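You operate a simulated robot arm through the tools that you are given. There is no shell and no other tool.

Carry out the task below with a simulated robot arm. There is one attempt and no reset: what you move stays moved.

## Task
Clean the bronze block with the red rag, then grease its top.
Fine: use the grey brush and the yellow tin; put the rag and brush back and close the tin. A coat counts when it lies all over at full strength: go over it till it gets no stronger. What is to be rubbed or washed off counts as gone when no trace of it is left.

It is judged by the outcome, as a careful person would: the job done as asked, and still so three seconds after it is handed in. It fails if anything else is knocked over, pushed out of place, dropped, spilled or broken.

## Robot
A 7-joint arm with a three-finger gripper, fixed in place. Base frame: the origin is on the floor under the middle of its stand, x ahead of it, y to its left, z up. Lengths are in cm, angles in degrees, forces in N, time in s.
It reaches about 97.7 cm from its shoulder. Its first joint turns from -166.0 to 166.0 degrees. Payload 2.69 kg.
Tool frame: the origin (TCP) lies between the finger pads and is the grasp point; the fingertips stand 2.9 cm ahead of it; z points along the fingers, y is the line along which they close. The gripper opens to 12 cm; its body begins 7.8 cm behind the TCP.
Orientation is that of the tool frame in the base frame, as a unit quaternion [x, y, z, w]. With the fingers straight down and closing along the base's y, the tool's x points along the base's -x, its y along +y and its z along -z.

## Interface
- The arm moves only by the tool arm_command. Its argument "steps" is a list of rows, each a list of 7 numbers: the turn, a rotation vector about the tool's x, y, z in units of 5 degrees (1.0 is 5 degrees), then the shift along the tool's x, y, z in units of 40 mm (1.0 is 40 mm), then the opening in per cent of the stroke, from 0 (shut) to 100 (fully open). In form: [[rx, ry, rz, x, y, z, jaw], ...]. A call has 1 to 20 rows; each row shifts and turns the commanded pose from where the row before left it, along the tool's axes as they then stand. A call with a number of a shift or a turn outside -1 to 1 is refused whole. Rows are played at 5 a second. More than 5 cm and 8.6 degrees between two rows, or a gripper value outside its range, and nothing of the call is played. Where a pose cannot be reached the arm comes as near as it can. A force on the tool above 90 N (or 10 N above the force at the start of the call, whichever is more), or a blocked arm, ends the call early, and 0.2 s more pass. Each finger travels about 13.62 cm/s and halts on what it meets, pressing with about 30 N; the grip force reading is that of the motor and also rises with nothing between the fingers. The clock runs only during rows and for 0.2 s after the last one: add rows that do not move to give the fingers time. It gives the time, the measured TCP pose, the force on the tool (base axes), the opening and the grip force at its end, in the units of the frame above (readings bear some noise), with the torque about the TCP (base axes, N m) and any sound that the robot's microphone picked up.
- Cameras (640 x 400 px; columns grow to the right, rows downward): "scene" is fixed at [5.11, -50.1, 147.28]; the picture's right is [0.69, -0.72, 0.00], its down [-0.38, -0.37, -0.85] and it looks along [0.61, 0.59, -0.53] (base axes); focal length 368 px, centre (320, 200). "wrist" rides on the gripper at [6.3, 0, -10.4] in the tool frame; the picture's right is [0.01, 1.00, 0.00], its down [-0.83, 0.00, -0.56] and it looks along [-0.56, 0.00, 0.83] (tool axes); focal length 275 px, centre (320, 200). There is no depth. A picture from a camera that has moved, and an enlarged one, comes with that camera's place and axes in the base frame and with its lens.
- capture(camera): a new picture of that camera. No time passes.
- slide_trunk(by): moves the trunk up (or, below 0, down) by that many cm; the arm rides with it, the base frame stays. It gives what a move gives, with no picture.
- inspect(camera, box): a new picture of the part [left, top, right, bottom] of that camera's present view, enlarged. No time passes.
- finish_job(): hands the job in; it is judged then, once.

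Nothing tells you positions but the pictures and the camera data. Unless the task says otherwise, let go and move clear before handing in.

The tools are called after "Request:" as a command line: name --pt "numbers of a row" for each row, then --argument value for the rest, lists and objects as JSON in quotes. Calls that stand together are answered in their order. arm_command: Moves the arm, as the interface text tells. Its arguments: {"type":"object","properties":{"steps":{"type":"array"}},"required":["steps"]} The other tools are called the same way: slide_trunk (by) moves the trunk up or down; capture (camera) takes a picture; inspect (camera, box) takes an enlarged picture of a part of a camera's view; finish_job () hands the job in.

At the start:

```text
time: 0.0
tool_pos: [50.69, 0.27, 126.48]
ee_rot: [0.0, 1.0, -0.001, 0.0]
wrist_force: [-0.1, 0.4, -0.2]
wrist_torque: [0.0, -0.01, 0.04]
opening: 12.01
gripper_force: 0.0
trunk travel left (down, up): [-40.0, 18.6]
```

scene: 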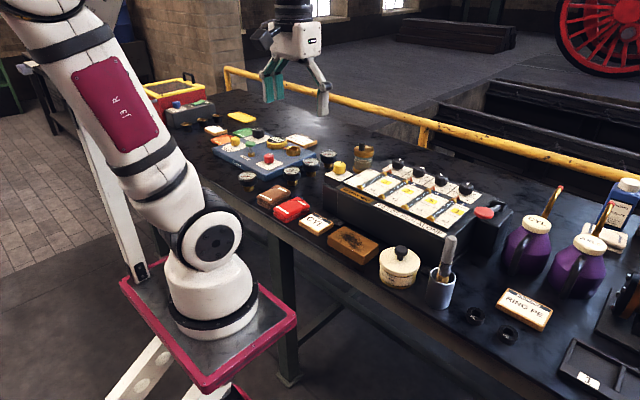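
wrist: 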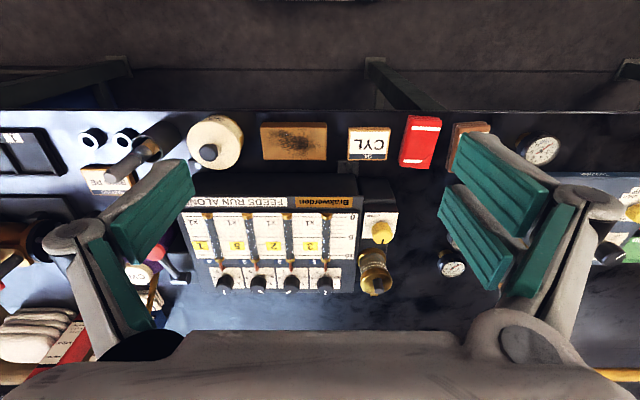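

I see a workbench with a red rag, a bronze/brown block, a round tin with a black knob, and a brush in a grey cup. I'll look closer at the relevant region before moving.

Request:
inspect --camera "scene" --box '[240, 160, 400, 260]'

Request:
inspect --camera "scene" --box '[360, 210, 520, 310]'

Request:
inspect --camera "wrist" --box '[60, 100, 380, 300]'

Request:
inspect --camera "wrist" --box '[320, 100, 640, 300]'

Request:
inspect --camera "scene" --box '[130, 60, 340, 190]'

Request:
inspect --camera "scene" --box '[440, 170, 640, 400]'

```text
4.00 times, centred on (320, 210) of scene
camera zoom: at [5.11, -50.1, 147.28], right [0.69, -0.72, 0.0], down [-0.38, -0.37, -0.85], along [0.61, 0.59, -0.53], focal length 1473 px, centre (320, 160)
```

zoom: 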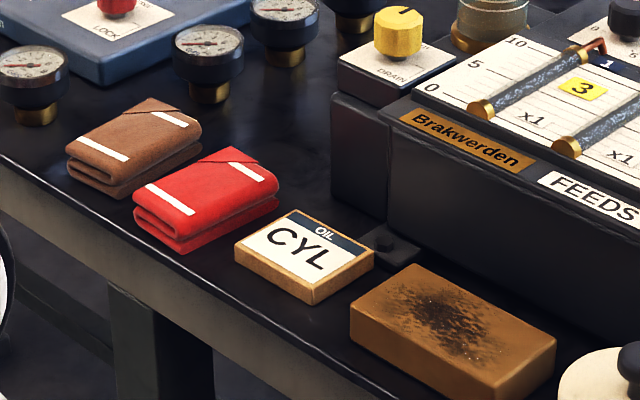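

```text
4.00 times, centred on (440, 260) of scene
camera zoom: at [5.11, -50.1, 147.28], right [0.69, -0.72, 0.0], down [-0.38, -0.37, -0.85], along [0.61, 0.59, -0.53], focal length 1473 px, centre (-160, -40)
```

zoom: 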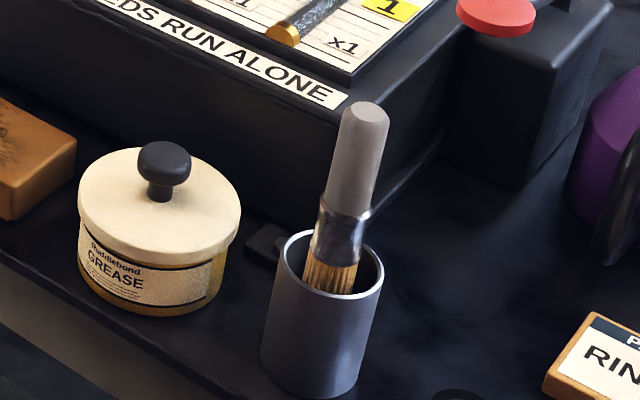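

```text
2.00 times, centred on (220, 200) of wrist
camera zoom: at [44.45, 0.31, 136.86], right [-0.01, 1.0, 0.0], down [0.83, 0.0, 0.56], along [0.56, 0.0, -0.83], focal length 551 px, centre (520, 200)
```

zoom: 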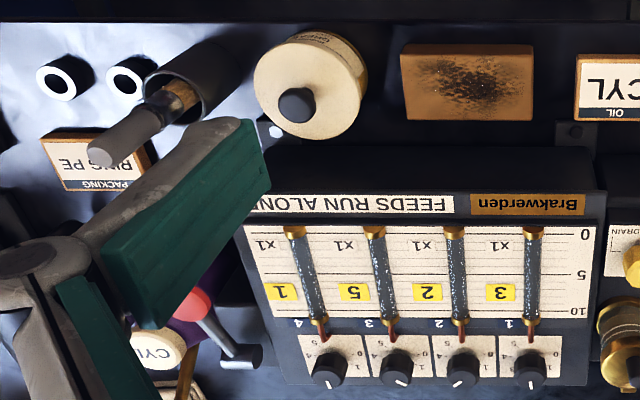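

```text
2.00 times, centred on (480, 200) of wrist
camera zoom: at [44.45, 0.31, 136.86], right [-0.01, 1.0, 0.0], down [0.83, 0.0, 0.56], along [0.56, 0.0, -0.83], focal length 551 px, centre (0, 200)
```

zoom: 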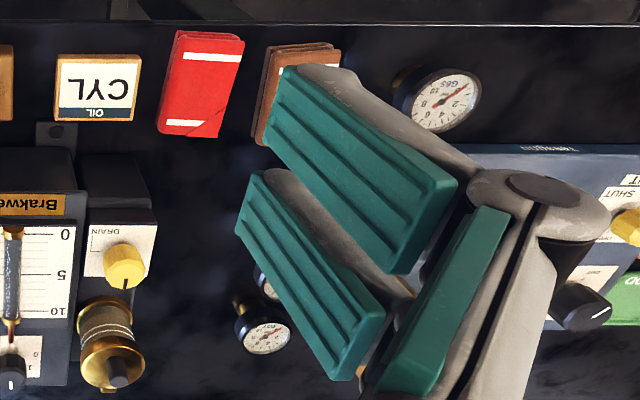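

```text
3.05 times, centred on (235, 125) of scene
camera zoom: at [5.11, -50.1, 147.28], right [0.69, -0.72, 0.0], down [-0.38, -0.37, -0.85], along [0.61, 0.59, -0.53], focal length 1122 px, centre (579, 429)
```

zoom: 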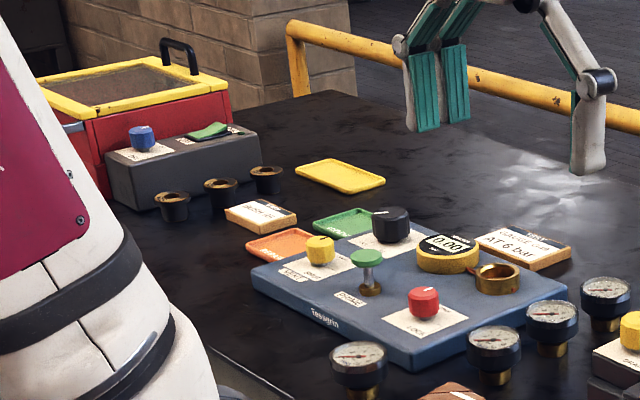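

```text
1.74 times, centred on (540, 285) of scene
camera zoom: at [5.11, -50.1, 147.28], right [0.69, -0.72, 0.0], down [-0.38, -0.37, -0.85], along [0.61, 0.59, -0.53], focal length 641 px, centre (-63, 52)
```

zoom: 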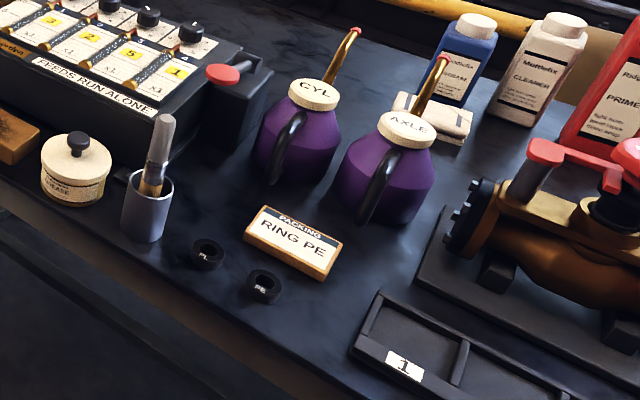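

The block lies near (64, -5), its top at about z = 88.7. The red rag is near (64, 19), the tin near (64, -18) and the brush cup near (64.5, -29). I'll lower the wrist camera in free air for a closer look.

Request:
arm_command --pt "0 0 0 0.5 -0.5 0.8 50" --pt "0 0 0 0.5 -0.8 0.8 50" --pt "0 0 0 0.5 -0.8 0.5 50" --pt "0 0 0 0 -0.8 0.2 50" --pt "0 0 0 0 -0.8 0.2 50" --pt "0 0 0 0 -0.8 0 50" --pt "0 0 0 0 0 0 50" --pt "0 0 0 0 0 0 50"

Request:
capture --camera "wrist"

Request:
capture --camera "scene"

```text
time: 1.8
tool_pos: [44.64, -17.98, 116.52]
ee_rot: [-0.001, 1.0, 0.0, 0.0]
wrist_force: [0.0, -0.1, -0.3]
wrist_torque: [-0.04, -0.02, -0.01]
opening: 6.01
gripper_force: 0.1
trunk travel left (down, up): [-40.0, 18.6]
```

```text
taken
camera wrist: at [38.39, -17.81, 126.82], right [-0.01, 1.0, 0.0], down [0.83, 0.0, 0.56], along [0.56, 0.0, -0.83], focal length 275 px, centre (320, 200)
```

wrist: 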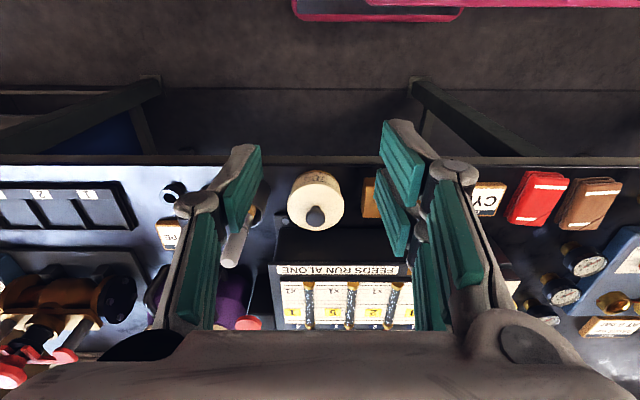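

```text
taken
```

scene: 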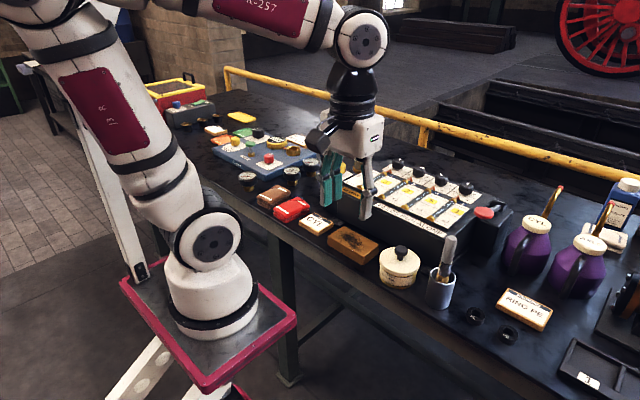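

The fingers block part of the wrist view at half opening. I'll open fully and move the camera over the red rag.

Request:
arm_command --pt "0 0 0 0 1 0 100" --pt "0 0 0 0 1 0 100" --pt "0 0 0 0 1 0 100" --pt "0 0 0 -0.3 1 0 100" --pt "0 0 0 -0.5 1 0 100" --pt "0 0 0 -0.5 1 0 100" --pt "0 0 0 -0.5 1 0.2 100" --pt "0 0 0 -0.5 1 0.5 100" --pt "0 0 0 -0.5 1 0.7 100" --pt "0 0 0 0 0.2 0.7 100" --pt "0 0 0 0 0 0 100"

Request:
capture --camera "wrist"

Request:
inspect --camera "scene" --box '[200, 140, 400, 265]'

```text
refused: row 9 steps farther than a row can; nothing moved
```

```text
taken
camera wrist: at [38.39, -17.81, 126.82], right [-0.01, 1.0, 0.0], down [0.83, 0.0, 0.56], along [0.56, 0.0, -0.83], focal length 275 px, centre (320, 200)
```

wrist: 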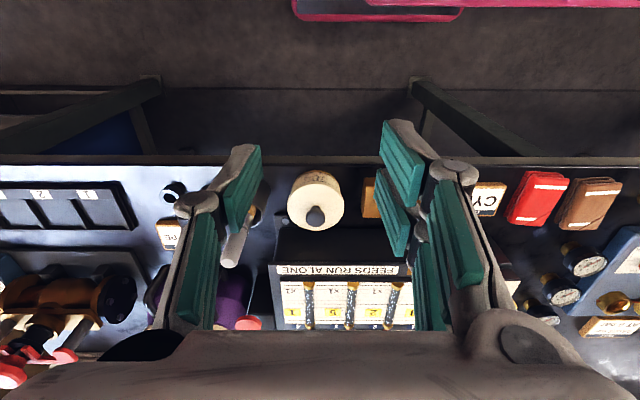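

```text
3.20 times, centred on (300, 202) of scene
camera zoom: at [5.11, -50.1, 147.28], right [0.69, -0.72, 0.0], down [-0.38, -0.37, -0.85], along [0.61, 0.59, -0.53], focal length 1179 px, centre (384, 192)
```

zoom: 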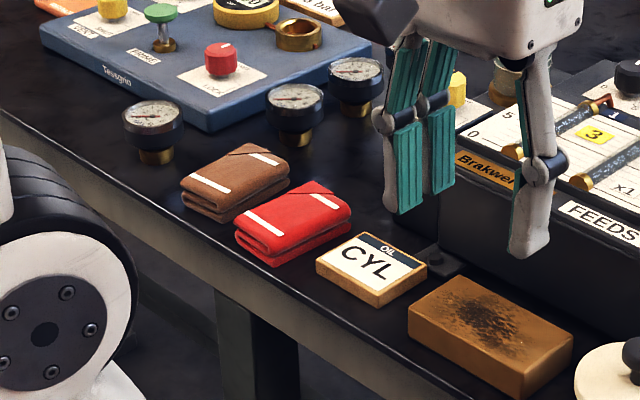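

That call was refused because one row went over the 5 cm limit. I'll repeat the approach to the rag with shorter steps.

Request:
arm_command --pt "0 0 0 0 1 0 100" --pt "0 0 0 0 1 0 100" --pt "0 0 0 0 1 0 100" --pt "0 0 0 -0.3 1 0 100" --pt "0 0 0 -0.5 1 0 100" --pt "0 0 0 -0.5 1 0 100" --pt "0 0 0 -0.5 1 0.2 100" --pt "0 0 0 -0.5 1 0.2 100" --pt "0 0 0 -0.5 0.8 0.5 100" --pt "0 0 0 0 0.4 0.8 100" --pt "0 0 0 0 0 0.4 100" --pt "0 0 0 0 0 0 100"

Request:
capture --camera "wrist"

Request:
inspect --camera "scene" --box '[200, 140, 400, 265]'

```text
time: 4.4
tool_pos: [55.84, 18.99, 108.11]
ee_rot: [-0.001, 1.0, 0.0, 0.0]
wrist_force: [-0.3, 1.2, 0.8]
wrist_torque: [-0.01, -0.02, 0.01]
opening: 12.01
gripper_force: 0.0
trunk travel left (down, up): [-40.0, 18.6]
```

```text
taken
camera wrist: at [49.63, 19.15, 118.43], right [-0.01, 1.0, 0.0], down [0.83, 0.0, 0.56], along [0.56, 0.0, -0.83], focal length 275 px, centre (320, 200)
```

wrist: 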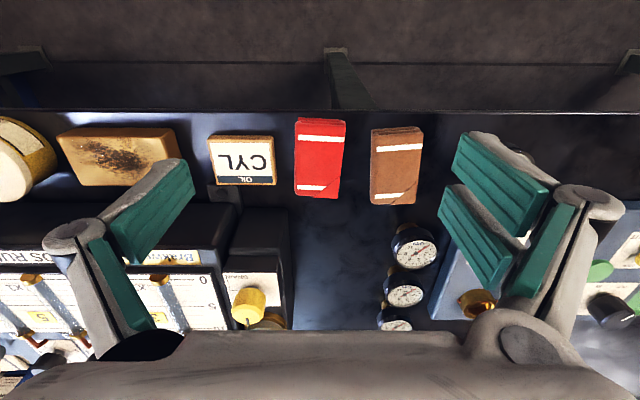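

```text
3.20 times, centred on (300, 202) of scene
camera zoom: at [5.11, -50.1, 147.28], right [0.69, -0.72, 0.0], down [-0.38, -0.37, -0.85], along [0.61, 0.59, -0.53], focal length 1179 px, centre (384, 192)
```

zoom: 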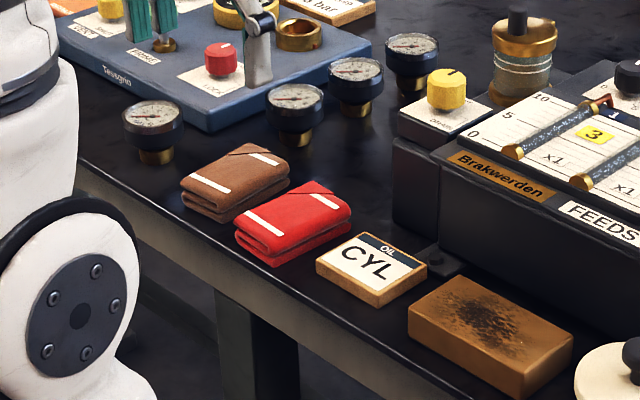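

Request:
inspect --camera "wrist" --box '[240, 90, 440, 215]'

Request:
inspect --camera "wrist" --box '[0, 90, 200, 215]'

Request:
inspect --camera "scene" --box '[250, 180, 350, 242]'

```text
3.20 times, centred on (340, 152) of wrist
camera zoom: at [49.63, 19.15, 118.43], right [-0.01, 1.0, 0.0], down [0.83, 0.0, 0.56], along [0.56, 0.0, -0.83], focal length 881 px, centre (256, 352)
```

zoom: 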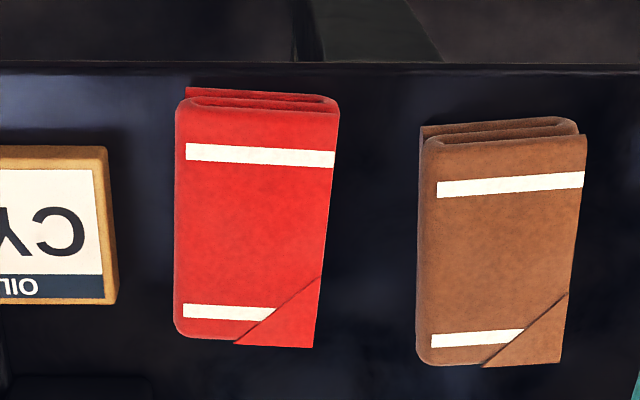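

```text
3.20 times, centred on (100, 152) of wrist
camera zoom: at [49.63, 19.15, 118.43], right [-0.01, 1.0, 0.0], down [0.83, 0.0, 0.56], along [0.56, 0.0, -0.83], focal length 881 px, centre (1024, 352)
```

zoom: 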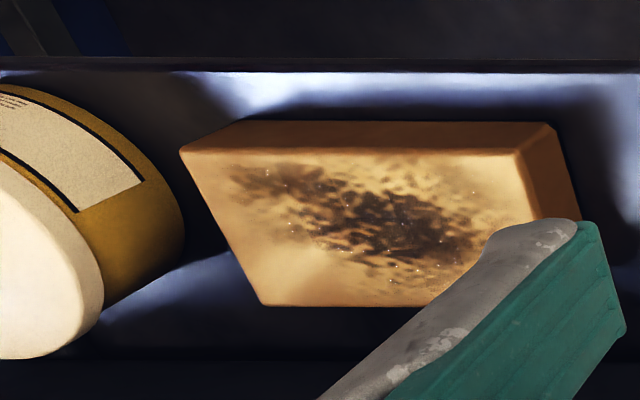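

```text
6.40 times, centred on (300, 211) of scene
camera zoom: at [5.11, -50.1, 147.28], right [0.69, -0.72, 0.0], down [-0.38, -0.37, -0.85], along [0.61, 0.59, -0.53], focal length 2357 px, centre (448, 130)
```

zoom: 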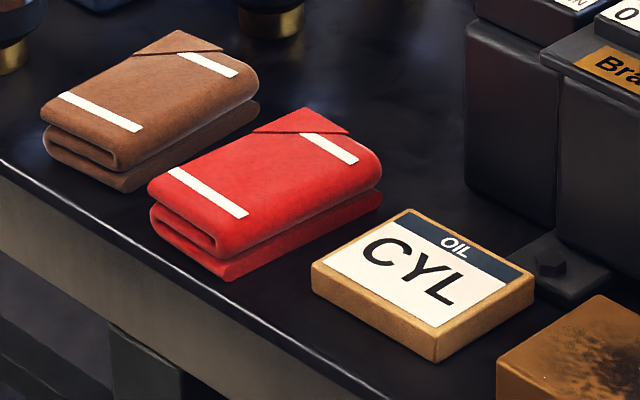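

Request:
inspect --camera "scene" --box '[180, 80, 340, 180]'

Request:
inspect --camera "wrist" --box '[20, 120, 220, 340]'

Request:
inspect --camera "wrist" --box '[420, 120, 640, 340]'

```text
4.00 times, centred on (260, 130) of scene
camera zoom: at [5.11, -50.1, 147.28], right [0.69, -0.72, 0.0], down [-0.38, -0.37, -0.85], along [0.61, 0.59, -0.53], focal length 1473 px, centre (560, 480)
```

zoom: 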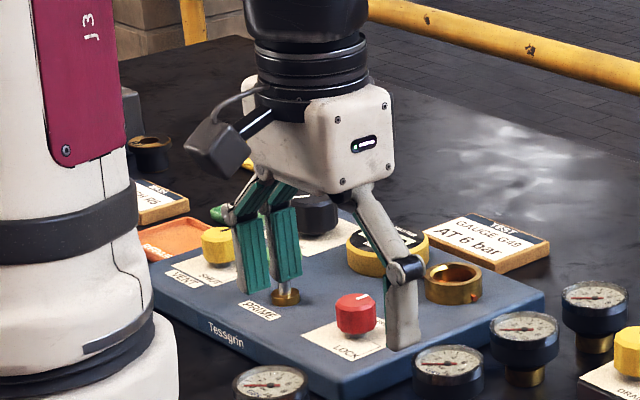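

```text
1.82 times, centred on (120, 230) of wrist
camera zoom: at [49.63, 19.15, 118.43], right [-0.01, 1.0, 0.0], down [0.83, 0.0, 0.56], along [0.56, 0.0, -0.83], focal length 500 px, centre (684, 146)
```

zoom: 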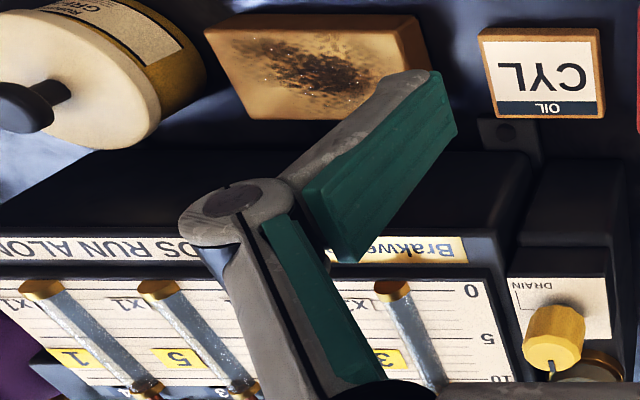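

```text
1.82 times, centred on (530, 230) of wrist
camera zoom: at [49.63, 19.15, 118.43], right [-0.01, 1.0, 0.0], down [0.83, 0.0, 0.56], along [0.56, 0.0, -0.83], focal length 500 px, centre (-62, 146)
```

zoom: 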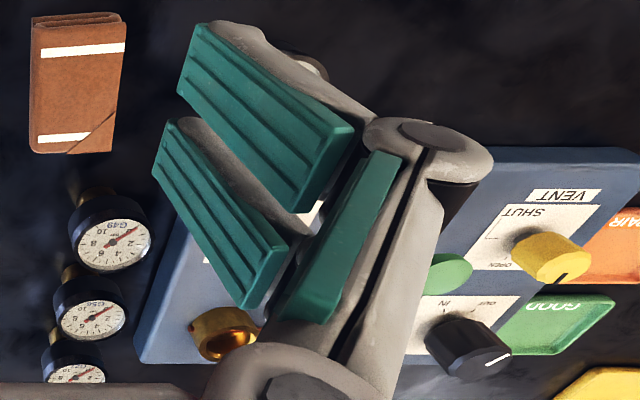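

The rag is about 5.6 x 9.5 x 2.6 cm, centred near (64.2, 19.0), with its top at about 88.5 and a slight -3° yaw. I'll move above it with a 6.6 cm opening, match the yaw and lower part of the way.

Request:
arm_command --pt "0 0 0 -0.7 0 0.5 75" --pt "0 0 0 -0.7 0 0.7 60" --pt "0 0 0 -0.69 0 0.7 55" --pt "0 0 0.6 0 0 0.5 55" --pt "0 0 0 0 0 0.5 55" --pt "0 0 0 0 0 0.25 55" --pt "0 0 0 0 0 0 55" --pt "0 0 0 0 0 0 55"

Request:
capture --camera "wrist"

Request:
inspect --camera "scene" --box '[220, 130, 380, 230]'

```text
time: 6.2
tool_pos: [64.35, 18.89, 95.39]
ee_rot: [0.027, 1.0, 0.0, 0.0]
wrist_force: [-0.1, -0.1, -0.1]
wrist_torque: [-0.03, -0.02, 0.02]
opening: 6.59
gripper_force: 0.1
trunk travel left (down, up): [-40.0, 18.6]
```

```text
taken
camera wrist: at [58.02, 19.4, 105.78], right [0.05, 1.0, 0.0], down [0.83, -0.04, 0.56], along [0.56, -0.03, -0.83], focal length 275 px, centre (320, 200)
```

wrist: 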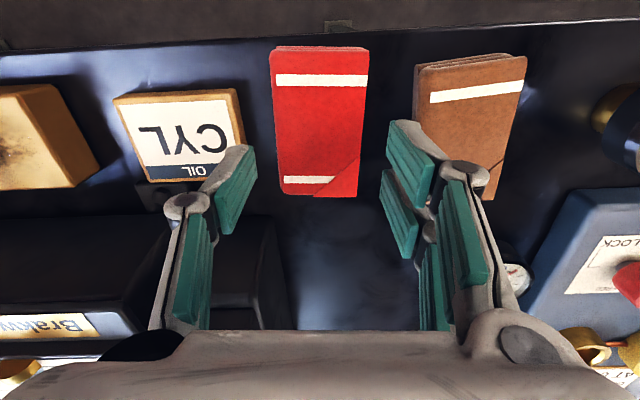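

```text
4.00 times, centred on (300, 180) of scene
camera zoom: at [5.11, -50.1, 147.28], right [0.69, -0.72, 0.0], down [-0.38, -0.37, -0.85], along [0.61, 0.59, -0.53], focal length 1473 px, centre (400, 280)
```

zoom: 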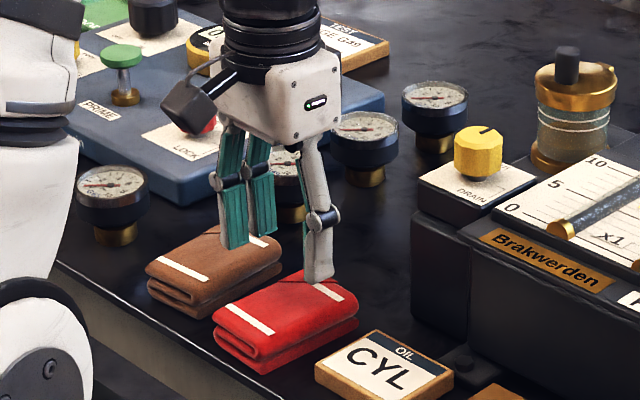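

The gripper is centred over the rag and aligned with it. I'll lower until the fingertips are about at the rag's top and check again.

Request:
arm_command --pt "0 0 0 0 0.01 0.4 55" --pt "0 0 0 0 0 0.4 55" --pt "0 0 0 0 0 0.2 55" --pt "0 0 0 0 0 0 55"

Request:
capture --camera "wrist"

Request:
inspect --camera "scene" --box '[240, 150, 360, 225]'

```text
time: 7.2
tool_pos: [64.32, 19.06, 91.31]
ee_rot: [0.026, 1.0, 0.0, 0.0]
wrist_force: [0.7, 0.0, 0.1]
wrist_torque: [0.0, -0.03, 0.02]
opening: 6.6
gripper_force: 0.1
trunk travel left (down, up): [-40.0, 18.6]
```

```text
taken
camera wrist: at [58.02, 19.48, 101.78], right [0.05, 1.0, 0.0], down [0.83, -0.04, 0.56], along [0.56, -0.03, -0.83], focal length 275 px, centre (320, 200)
```

wrist: 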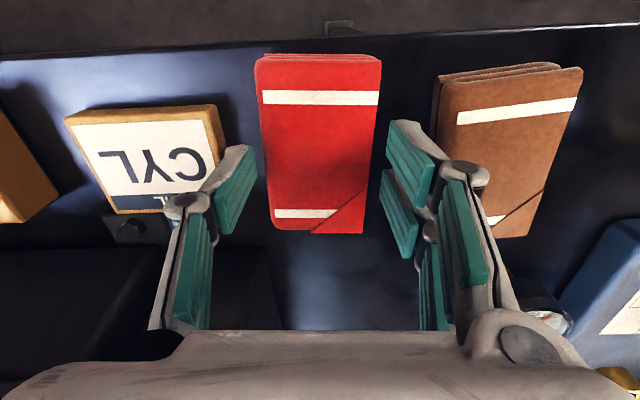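

```text
5.33 times, centred on (300, 188) of scene
camera zoom: at [5.11, -50.1, 147.28], right [0.69, -0.72, 0.0], down [-0.38, -0.37, -0.85], along [0.61, 0.59, -0.53], focal length 1964 px, centre (427, 267)
```

zoom: 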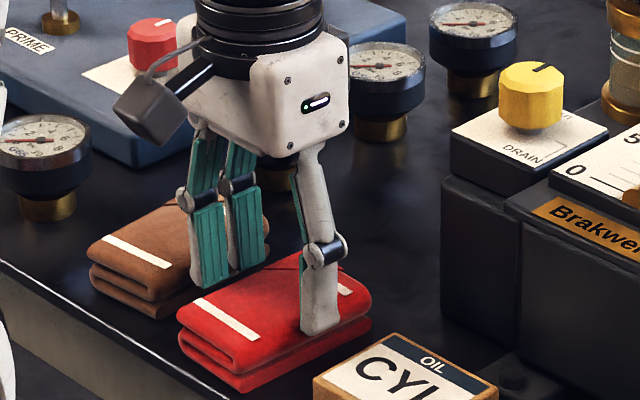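

Clearances on both sides look fine. I'll lower 1.2 cm more so the fingertips sit beside the rag, then check the force and picture.

Request:
arm_command --pt "0 0 0 0 -0.02 0.15 55" --pt "0 0 0 0 0 0.15 55" --pt "0 0 0 0 0 0 55" --pt "0 0 0 0 0 0 55"

Request:
capture --camera "wrist"

Request:
inspect --camera "scene" --box '[240, 150, 360, 225]'

```text
time: 8.2
tool_pos: [64.42, 18.97, 90.26]
ee_rot: [0.026, 1.0, 0.0, 0.0]
wrist_force: [-0.6, 0.3, 0.0]
wrist_torque: [0.01, 0.02, -0.01]
opening: 6.59
gripper_force: 0.0
trunk travel left (down, up): [-40.0, 18.6]
```

```text
taken
camera wrist: at [58.03, 19.4, 100.65], right [0.05, 1.0, 0.0], down [0.83, -0.04, 0.56], along [0.56, -0.03, -0.83], focal length 275 px, centre (320, 200)
```

wrist: 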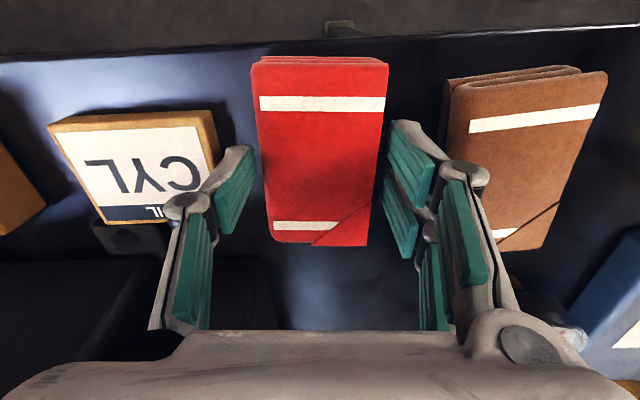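

```text
5.33 times, centred on (300, 188) of scene
camera zoom: at [5.11, -50.1, 147.28], right [0.69, -0.72, 0.0], down [-0.38, -0.37, -0.85], along [0.61, 0.59, -0.53], focal length 1964 px, centre (427, 267)
```

zoom: 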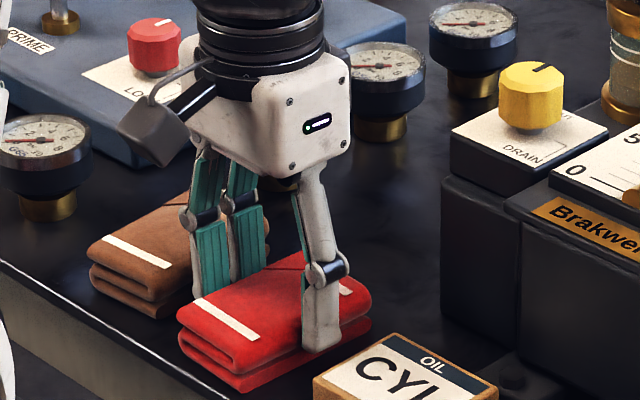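

I'll go 3 mm lower and close on the rag.

Request:
arm_command --pt "0 0 0 0 0 0.075 55" --pt "0 0 0 0 0 0 50" --pt "0 0 0 0 0 0 45" --pt "0 0 0 0 0 0 40" --pt "0 0 0 0 0 0 30" --pt "0 0 0 0 0 0 30" --pt "0 0 0 0 0 0 30"

Request:
capture --camera "wrist"

Request:
inspect --camera "scene" --box '[240, 150, 360, 225]'

```text
time: 9.8
tool_pos: [64.35, 18.9, 89.99]
ee_rot: [0.026, 1.0, 0.0, 0.0]
wrist_force: [0.4, 0.0, 4.3]
wrist_torque: [-0.01, -0.02, -0.03]
opening: 5.92
gripper_force: 29.9
trunk travel left (down, up): [-40.0, 18.6]
```

```text
taken
camera wrist: at [58.02, 19.4, 100.37], right [0.05, 1.0, 0.0], down [0.83, -0.04, 0.56], along [0.56, -0.03, -0.83], focal length 275 px, centre (320, 200)
```

wrist: 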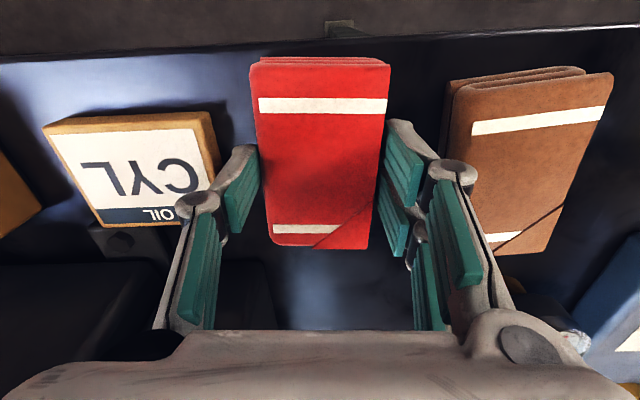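

```text
5.33 times, centred on (300, 188) of scene
camera zoom: at [5.11, -50.1, 147.28], right [0.69, -0.72, 0.0], down [-0.38, -0.37, -0.85], along [0.61, 0.59, -0.53], focal length 1964 px, centre (427, 267)
```

zoom: 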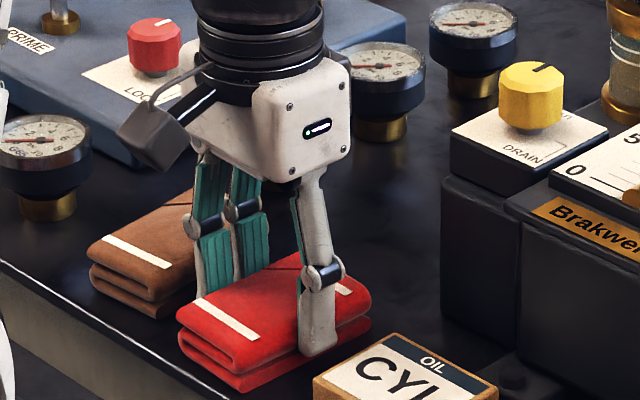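

The rag is held at 5.9 cm with about 30 N. I'll lift it slowly and check that it comes along.

Request:
arm_command --pt "0 0 0 0 0 -0.2 30" --pt "0 0 0 0 0 -0.4 30" --pt "0 0 0 0 0 -0.5 30" --pt "0 0 0 0 0 -0.4 30" --pt "0 0 0 0 0 0 30"

Request:
capture --camera "wrist"

Request:
inspect --camera "scene" --box '[240, 130, 400, 230]'

```text
time: 11.0
tool_pos: [64.31, 18.97, 95.96]
ee_rot: [0.026, 1.0, 0.0, 0.0]
wrist_force: [-1.0, -0.2, -1.0]
wrist_torque: [-0.01, 0.03, 0.0]
opening: 5.94
gripper_force: 30.7
trunk travel left (down, up): [-40.0, 18.6]
```

```text
taken
camera wrist: at [57.98, 19.39, 106.36], right [0.05, 1.0, 0.0], down [0.83, -0.04, 0.56], along [0.56, -0.03, -0.83], focal length 275 px, centre (320, 200)
```

wrist: 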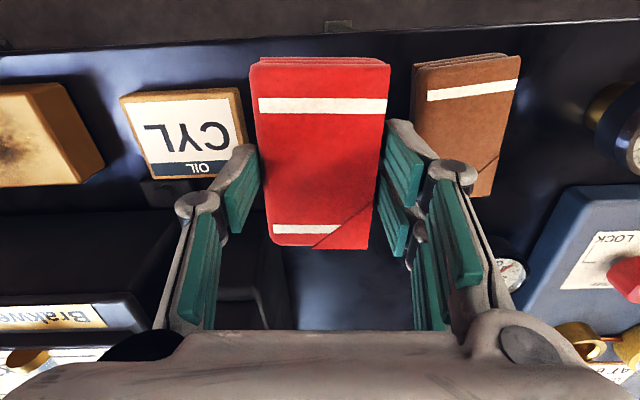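

```text
4.00 times, centred on (320, 180) of scene
camera zoom: at [5.11, -50.1, 147.28], right [0.69, -0.72, 0.0], down [-0.38, -0.37, -0.85], along [0.61, 0.59, -0.53], focal length 1473 px, centre (320, 280)
```

zoom: 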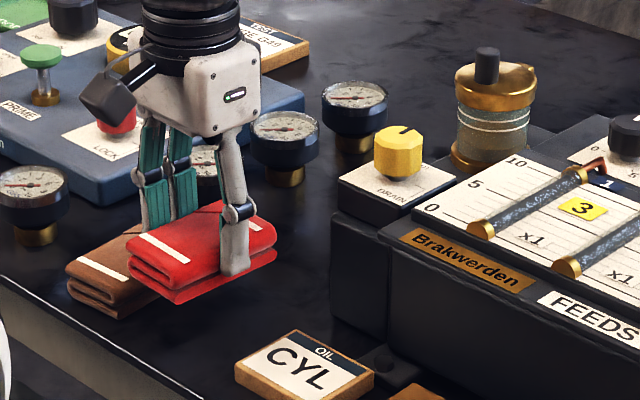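

The rag lifts cleanly as one stiff pad. The block's top spans about x 61.4–67.9 and y -10.9–1.4 at z ≈ 88.5, so I'll carry the rag over its right end, staying above it for now.

Request:
arm_command --pt "0 0 -0.6 0 0 -0.25 30" --pt "0 0 0 0.1 -0.8 0 30" --pt "0 0 0 0 -0.8 0 30" --pt "0 0 0 0 -0.8 0 30" --pt "0 0 0 0 -0.9 0 30" --pt "0 0 0 0 -0.9 0 30" --pt "0 0 0 0 -0.9 0 30" --pt "0 0 0 0 0 0 30" --pt "0 0 0 0 0 0 30"

Request:
capture --camera "wrist"

Request:
inspect --camera "scene" --box '[280, 150, 440, 300]'

```text
time: 13.0
tool_pos: [64.0, -1.36, 96.76]
ee_rot: [0.0, 1.0, 0.0, 0.0]
wrist_force: [-0.3, 0.2, -0.7]
wrist_torque: [0.03, 0.01, 0.0]
opening: 5.9
gripper_force: 30.3
trunk travel left (down, up): [-40.0, 18.6]
```

```text
taken
camera wrist: at [57.59, -1.29, 107.29], right [-0.01, 1.0, 0.0], down [0.83, 0.0, 0.56], along [0.56, 0.0, -0.83], focal length 275 px, centre (320, 200)
```

wrist: 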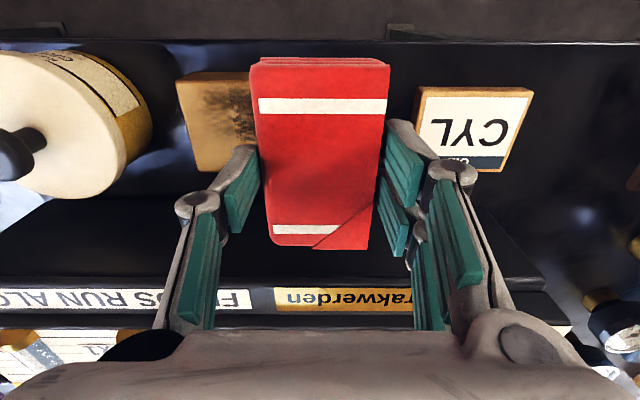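

```text
2.67 times, centred on (360, 225) of scene
camera zoom: at [5.11, -50.1, 147.28], right [0.69, -0.72, 0.0], down [-0.38, -0.37, -0.85], along [0.61, 0.59, -0.53], focal length 982 px, centre (213, 133)
```

zoom: 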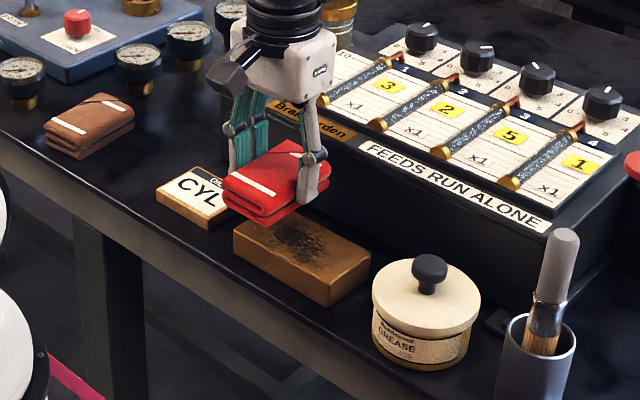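

The rag is over the block's right half and clear of the feeder box, whose front face is at x ≈ 72. I'll lower to just above contact, then feel for it in small steps.

Request:
arm_command --pt "0 0 0 0 0 0.4 30" --pt "0 0 0 0 0 0.4 30" --pt "0 0 0 0 0 0.05 30" --pt "0 0 0 0 0 0 30"

Request:
arm_command --pt "0 0 0 0 0 0.05 30" --pt "0 0 0 0 0 0 30"

Request:
arm_command --pt "0 0 0 0 0 0.05 30" --pt "0 0 0 0 0 0 30"

Request:
inspect --camera "scene" --box '[300, 190, 400, 265]'

```text
time: 14.0
tool_pos: [63.88, -1.37, 93.5]
ee_rot: [0.0, 1.0, 0.0, 0.0]
wrist_force: [0.5, 0.6, -0.8]
wrist_torque: [0.0, -0.02, 0.01]
opening: 5.93
gripper_force: 29.7
trunk travel left (down, up): [-40.0, 18.6]
```

```text
time: 14.6
tool_pos: [63.85, -1.24, 93.41]
ee_rot: [0.0, 1.0, 0.0, 0.0]
wrist_force: [-0.1, -0.5, -0.8]
wrist_torque: [-0.04, 0.01, -0.01]
opening: 5.91
gripper_force: 29.8
trunk travel left (down, up): [-40.0, 18.6]
```

```text
time: 15.2
tool_pos: [63.85, -1.45, 93.29]
ee_rot: [0.0, 1.0, -0.001, 0.0]
wrist_force: [-1.1, 0.0, 2.8]
wrist_torque: [0.16, 0.01, 0.02]
opening: 5.96
gripper_force: 30.1
trunk travel left (down, up): [-40.0, 18.6]
```

```text
5.33 times, centred on (350, 228) of scene
camera zoom: at [5.11, -50.1, 147.28], right [0.69, -0.72, 0.0], down [-0.38, -0.37, -0.85], along [0.61, 0.59, -0.53], focal length 1964 px, centre (160, 53)
```

zoom: 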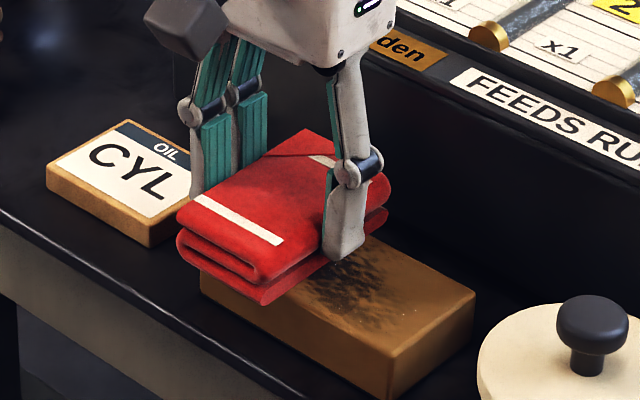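

Contact was felt at z ≈ 93.3. I'll press a little further to find a moderate wiping force.

Request:
arm_command --pt "0 0 0 0 0 0.025 30" --pt "0 0 0 0 0 0 30"

Request:
arm_command --pt "0 0 0 0 0 0.025 30" --pt "0 0 0 0 0 0 30"

```text
time: 15.8
tool_pos: [63.91, -1.43, 93.2]
ee_rot: [-0.001, 1.0, 0.0, 0.0]
wrist_force: [-2.0, 0.2, 22.1]
wrist_torque: [0.18, 0.24, 0.03]
opening: 5.92
gripper_force: 30.6
trunk travel left (down, up): [-40.0, 18.6]
```

```text
time: 16.4
tool_pos: [64.03, -1.2, 93.17]
ee_rot: [-0.001, 1.0, 0.0, 0.002]
wrist_force: [-3.0, 4.8, 34.3]
wrist_torque: [0.2, 0.08, 0.0]
opening: 5.96
gripper_force: 29.9
trunk travel left (down, up): [-40.0, 18.6]
```

The contact is stiff, at roughly 15 N per mm. I'll back off about 1.2 mm and make one slow trial stroke toward the left end, then look.

Request:
arm_command --pt "0 0 0 0 0 -0.03 30" --pt "0 0 0 0 0 0 30" --pt "0 0 0 0 -0.2 0 30" --pt "0 0 0 0 -0.2 0 30" --pt "0 0 0 0 -0.2 0 30" --pt "0 0 0 0 0 0 30"

Request:
inspect --camera "scene" --box '[300, 190, 400, 265]'

```text
time: 17.8
tool_pos: [63.91, -3.7, 93.14]
ee_rot: [0.0, 1.0, 0.0, 0.0]
wrist_force: [-0.4, 8.2, 16.5]
wrist_torque: [0.37, -0.18, 0.05]
opening: 5.92
gripper_force: 29.9
trunk travel left (down, up): [-40.0, 18.6]
```

```text
5.33 times, centred on (350, 228) of scene
camera zoom: at [5.11, -50.1, 147.28], right [0.69, -0.72, 0.0], down [-0.38, -0.37, -0.85], along [0.61, 0.59, -0.53], focal length 1964 px, centre (160, 53)
```

zoom: 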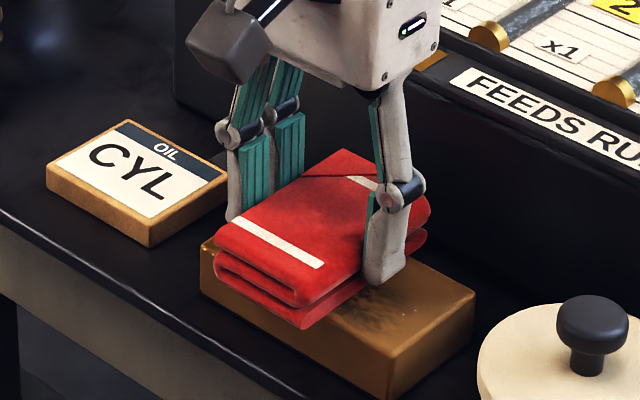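

The block stays put and the dirt is smearing away. I'll continue slow back-and-forth strokes over the full length.

Request:
arm_command --pt "0 0 0 0 -0.24 0 30" --pt "0 0 0 0 -0.24 0 30" --pt "0 0 0 0 -0.24 0 30" --pt "0 0 0 0 -0.24 0 30" --pt "0 0 0 0 -0.24 0 30" --pt "0 0 0 0 0 0 30" --pt "0 0 0 0 0.24 0 30" --pt "0 0 0 0 0.24 0 30" --pt "0 0 0 0 0.24 0 30" --pt "0 0 0 0 0.24 0 30" --pt "0 0 0 0 0.24 0 30" --pt "0 0 0 0 0.24 0 30" --pt "0 0 0 0 0.24 0 30" --pt "0 0 0 0 0.24 0 30" --pt "0 0 0 0 0 0 30"

Request:
inspect --camera "scene" --box '[300, 190, 400, 265]'

Request:
capture --camera "wrist"

```text
time: 21.0
tool_pos: [63.92, -1.01, 93.12]
ee_rot: [0.0, 1.0, 0.0, 0.0]
wrist_force: [-0.8, -5.1, 10.2]
wrist_torque: [-0.13, -0.05, -0.01]
opening: 5.9
gripper_force: 29.9
trunk travel left (down, up): [-40.0, 18.6]
```

```text
5.33 times, centred on (350, 228) of scene
camera zoom: at [5.11, -50.1, 147.28], right [0.69, -0.72, 0.0], down [-0.38, -0.37, -0.85], along [0.61, 0.59, -0.53], focal length 1964 px, centre (160, 53)
```

zoom: 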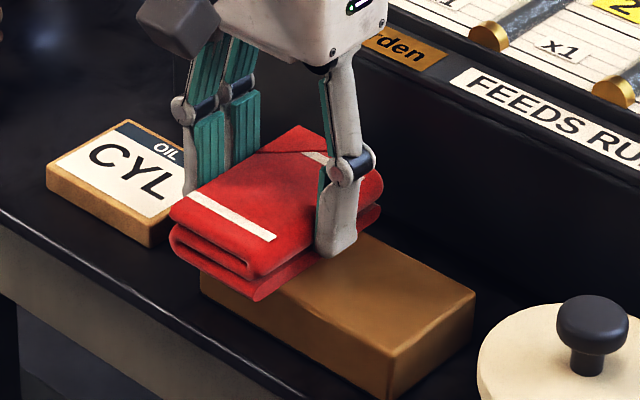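

```text
taken
camera wrist: at [57.6, -0.81, 103.47], right [-0.01, 1.0, 0.0], down [0.83, 0.0, 0.56], along [0.56, 0.0, -0.83], focal length 275 px, centre (320, 200)
```

wrist: 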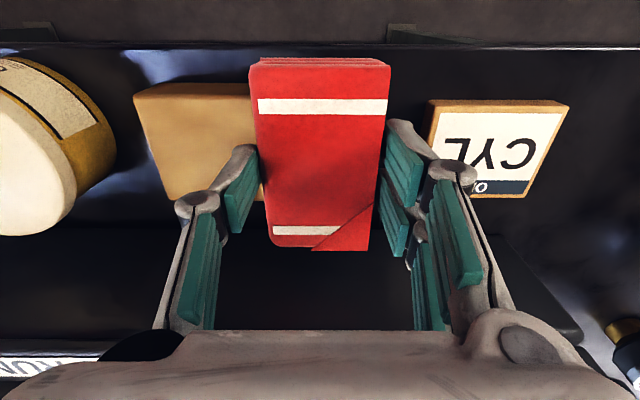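

The visible part already looks clean. I'll do another full round of strokes to make sure no trace remains anywhere.

Request:
arm_command --pt "0 0 0 0 -0.27 0 30" --pt "0 0 0 0 -0.27 0 30" --pt "0 0 0 0 -0.27 0 30" --pt "0 0 0 0 -0.27 0 30" --pt "0 0 0 0 -0.27 0 30" --pt "0 0 0 0 -0.27 0 30" --pt "0 0 0 0 -0.27 0 30" --pt "0 0 0 0 0 0 30" --pt "0 0 0 0 0.27 0 30" --pt "0 0 0 0 0.27 0 30" --pt "0 0 0 0 0.27 0 30" --pt "0 0 0 0 0.27 0 30" --pt "0 0 0 0 0.27 0 30" --pt "0 0 0 0 0.27 0 30" --pt "0 0 0 0 0.27 0 30" --pt "0 0 0 0 0 0 30"

Request:
arm_command --pt "0 0 0 0 -0.27 0 30" --pt "0 0 0 0 -0.27 0 30" --pt "0 0 0 0 -0.27 0 30" --pt "0 0 0 0 -0.27 0 30" --pt "0 0 0 0 -0.27 0 30" --pt "0 0 0 0 -0.27 0 30" --pt "0 0 0 0 -0.27 0 30" --pt "0 0 0 0 0 0 30" --pt "0 0 0 0 0.27 0 30" --pt "0 0 0 0 0.27 0 30" --pt "0 0 0 0 0.27 0 30" --pt "0 0 0 0 0.27 0 30" --pt "0 0 0 0 0.27 0 30" --pt "0 0 0 0 0.27 0 30" --pt "0 0 0 0 0.27 0 30" --pt "0 0 0 0 0 0 30"

```text
time: 24.4
tool_pos: [63.92, -1.03, 93.09]
ee_rot: [-0.001, 1.0, 0.0, 0.0]
wrist_force: [-0.2, -4.1, 8.2]
wrist_torque: [-0.12, 0.0, -0.02]
opening: 5.93
gripper_force: 30.2
trunk travel left (down, up): [-40.0, 18.6]
```

```text
time: 27.8
tool_pos: [64.02, -0.93, 93.18]
ee_rot: [0.0, 1.0, 0.0, 0.0]
wrist_force: [0.0, 0.0, 0.7]
wrist_torque: [0.02, 0.01, -0.02]
opening: 5.92
gripper_force: 30.3
trunk travel left (down, up): [-40.0, 18.6]
```

The contact force faded, so the rag may have shifted slightly in the grip. I'll lift it and move aside to inspect the block and the rag.

Request:
arm_command --pt "0 0 0 0 0 -0.5 30" --pt "0 0 0 0 0 -0.8 30" --pt "0 0 0 0 0.9 0 30" --pt "0 0 0 0 0.9 0 30" --pt "0 0 0 0 0.9 0 30" --pt "0 0 0 0 0 0 30" --pt "0 0 0 0 0 0 30"

Request:
inspect --camera "scene" --box '[300, 190, 400, 265]'

Request:
capture --camera "wrist"

Request:
inspect --camera "scene" --box '[260, 120, 380, 220]'

```text
time: 29.4
tool_pos: [63.92, 9.78, 98.29]
ee_rot: [0.0, 1.0, -0.001, 0.0]
wrist_force: [0.3, 0.2, -0.7]
wrist_torque: [-0.01, -0.02, 0.01]
opening: 5.96
gripper_force: 30.1
trunk travel left (down, up): [-40.0, 18.6]
```

```text
5.33 times, centred on (350, 228) of scene
camera zoom: at [5.11, -50.1, 147.28], right [0.69, -0.72, 0.0], down [-0.38, -0.37, -0.85], along [0.61, 0.59, -0.53], focal length 1964 px, centre (160, 53)
```

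zoom: 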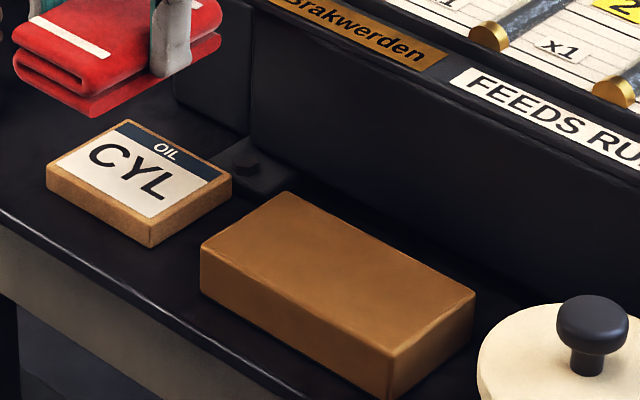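

```text
taken
camera wrist: at [57.57, 9.93, 108.73], right [-0.01, 1.0, 0.0], down [0.83, 0.0, 0.56], along [0.56, 0.0, -0.83], focal length 275 px, centre (320, 200)
```

wrist: 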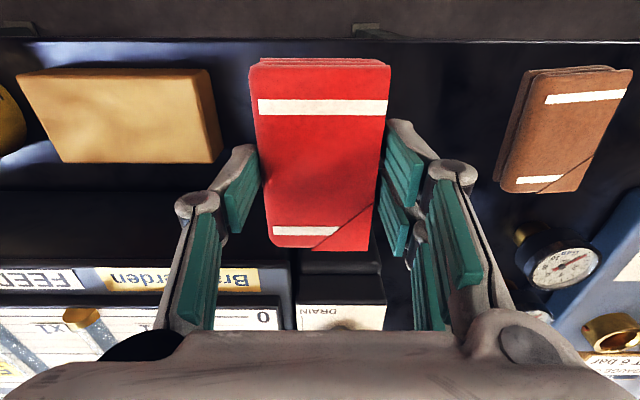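

```text
4.00 times, centred on (320, 170) of scene
camera zoom: at [5.11, -50.1, 147.28], right [0.69, -0.72, 0.0], down [-0.38, -0.37, -0.85], along [0.61, 0.59, -0.53], focal length 1473 px, centre (320, 320)
```

zoom: 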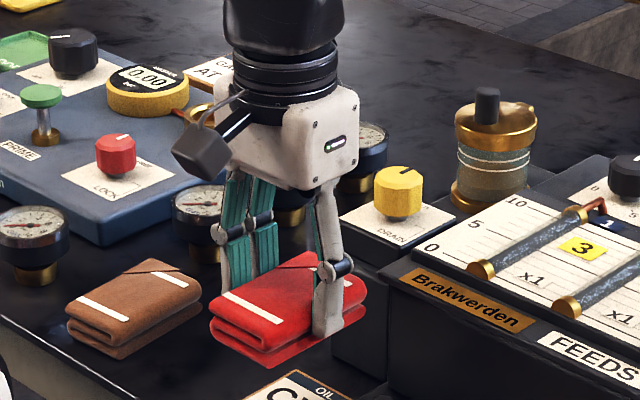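

Request:
inspect --camera "wrist" --box '[0, 50, 230, 180]'

Request:
inspect --camera "scene" --box '[325, 218, 385, 266]'

```text
2.78 times, centred on (115, 115) of wrist
camera zoom: at [57.57, 9.93, 108.73], right [-0.01, 1.0, 0.0], down [0.83, 0.0, 0.56], along [0.56, 0.0, -0.83], focal length 766 px, centre (890, 436)
```

zoom: 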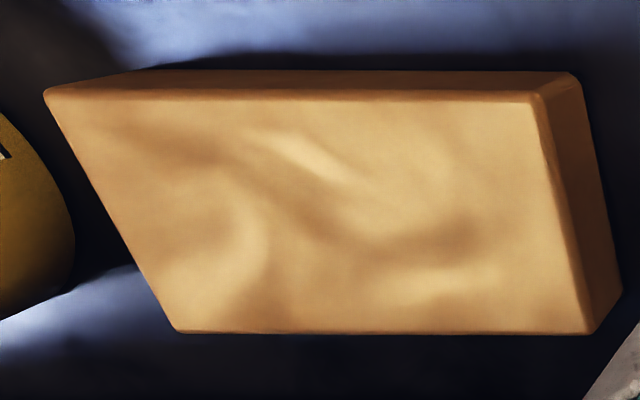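

```text
8.33 times, centred on (355, 242) of scene
camera zoom: at [5.11, -50.1, 147.28], right [0.69, -0.72, 0.0], down [-0.38, -0.37, -0.85], along [0.61, 0.59, -0.53], focal length 3069 px, centre (28, -150)
```

zoom: 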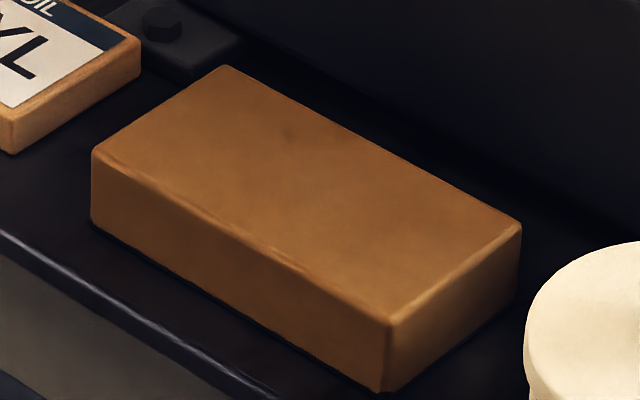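

There may be a very faint smudge left near the middle of the block. I'll enlarge it to check before putting the rag back.

Request:
inspect --camera "scene" --box '[335, 224, 367, 244]'

Request:
inspect --camera "wrist" --box '[40, 80, 200, 180]'

```text
16.00 times, centred on (351, 234) of scene
camera zoom: at [5.11, -50.1, 147.28], right [0.69, -0.72, 0.0], down [-0.38, -0.37, -0.85], along [0.61, 0.59, -0.53], focal length 5893 px, centre (-176, -344)
```

zoom: 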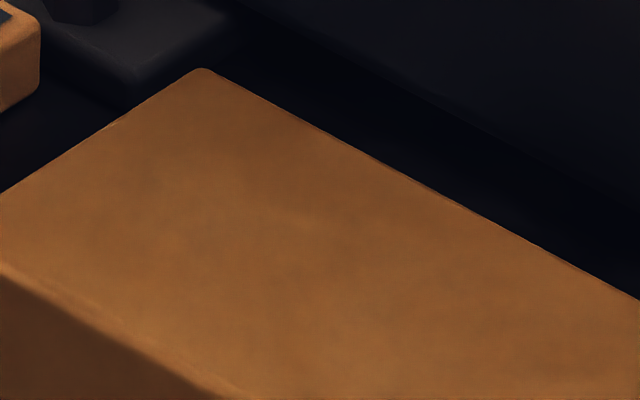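

```text
4.00 times, centred on (120, 130) of wrist
camera zoom: at [57.57, 9.93, 108.73], right [-0.01, 1.0, 0.0], down [0.83, 0.0, 0.56], along [0.56, 0.0, -0.83], focal length 1101 px, centre (1120, 480)
```

zoom: 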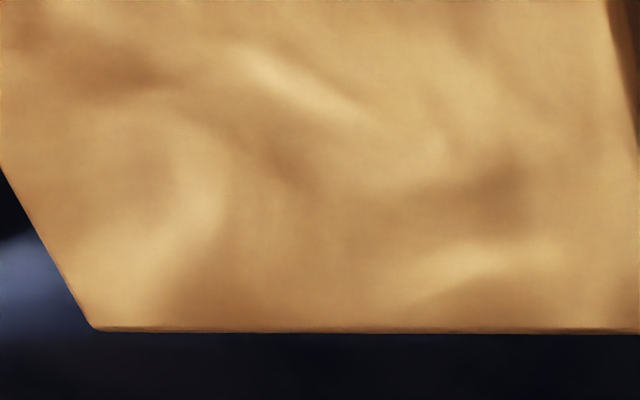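

The unevenness is probably just reflection, but I'll do a couple more firm passes to be sure no trace is left.

Request:
arm_command --pt "0 0 0 0 -0.9 0 30" --pt "0 0 0 0 -0.9 0 30" --pt "0 0 0 0 -0.9 0 30" --pt "0 0 0 0 0 0.5 30" --pt "0 0 0 0 0 0.5 30" --pt "0 0 0 0 0 0.3 30" --pt "0 0 0 0 0 0.01 30" --pt "0 0 0 0 0 0 30"

```text
time: 31.2
tool_pos: [63.87, -0.89, 93.07]
ee_rot: [0.001, 1.0, 0.001, 0.0]
wrist_force: [-0.9, -0.5, 1.3]
wrist_torque: [0.03, 0.01, 0.06]
opening: 5.9
gripper_force: 29.3
trunk travel left (down, up): [-40.0, 18.6]
```

Request:
arm_command --pt "0 0 0 0 0 0.025 30" --pt "0 0 0 0 0 0 30"

```text
time: 31.8
tool_pos: [64.03, -0.88, 93.08]
ee_rot: [0.0, 1.0, -0.001, 0.001]
wrist_force: [-4.5, 0.3, 19.8]
wrist_torque: [0.04, 0.31, -0.03]
opening: 5.92
gripper_force: 29.7
trunk travel left (down, up): [-40.0, 18.6]
```

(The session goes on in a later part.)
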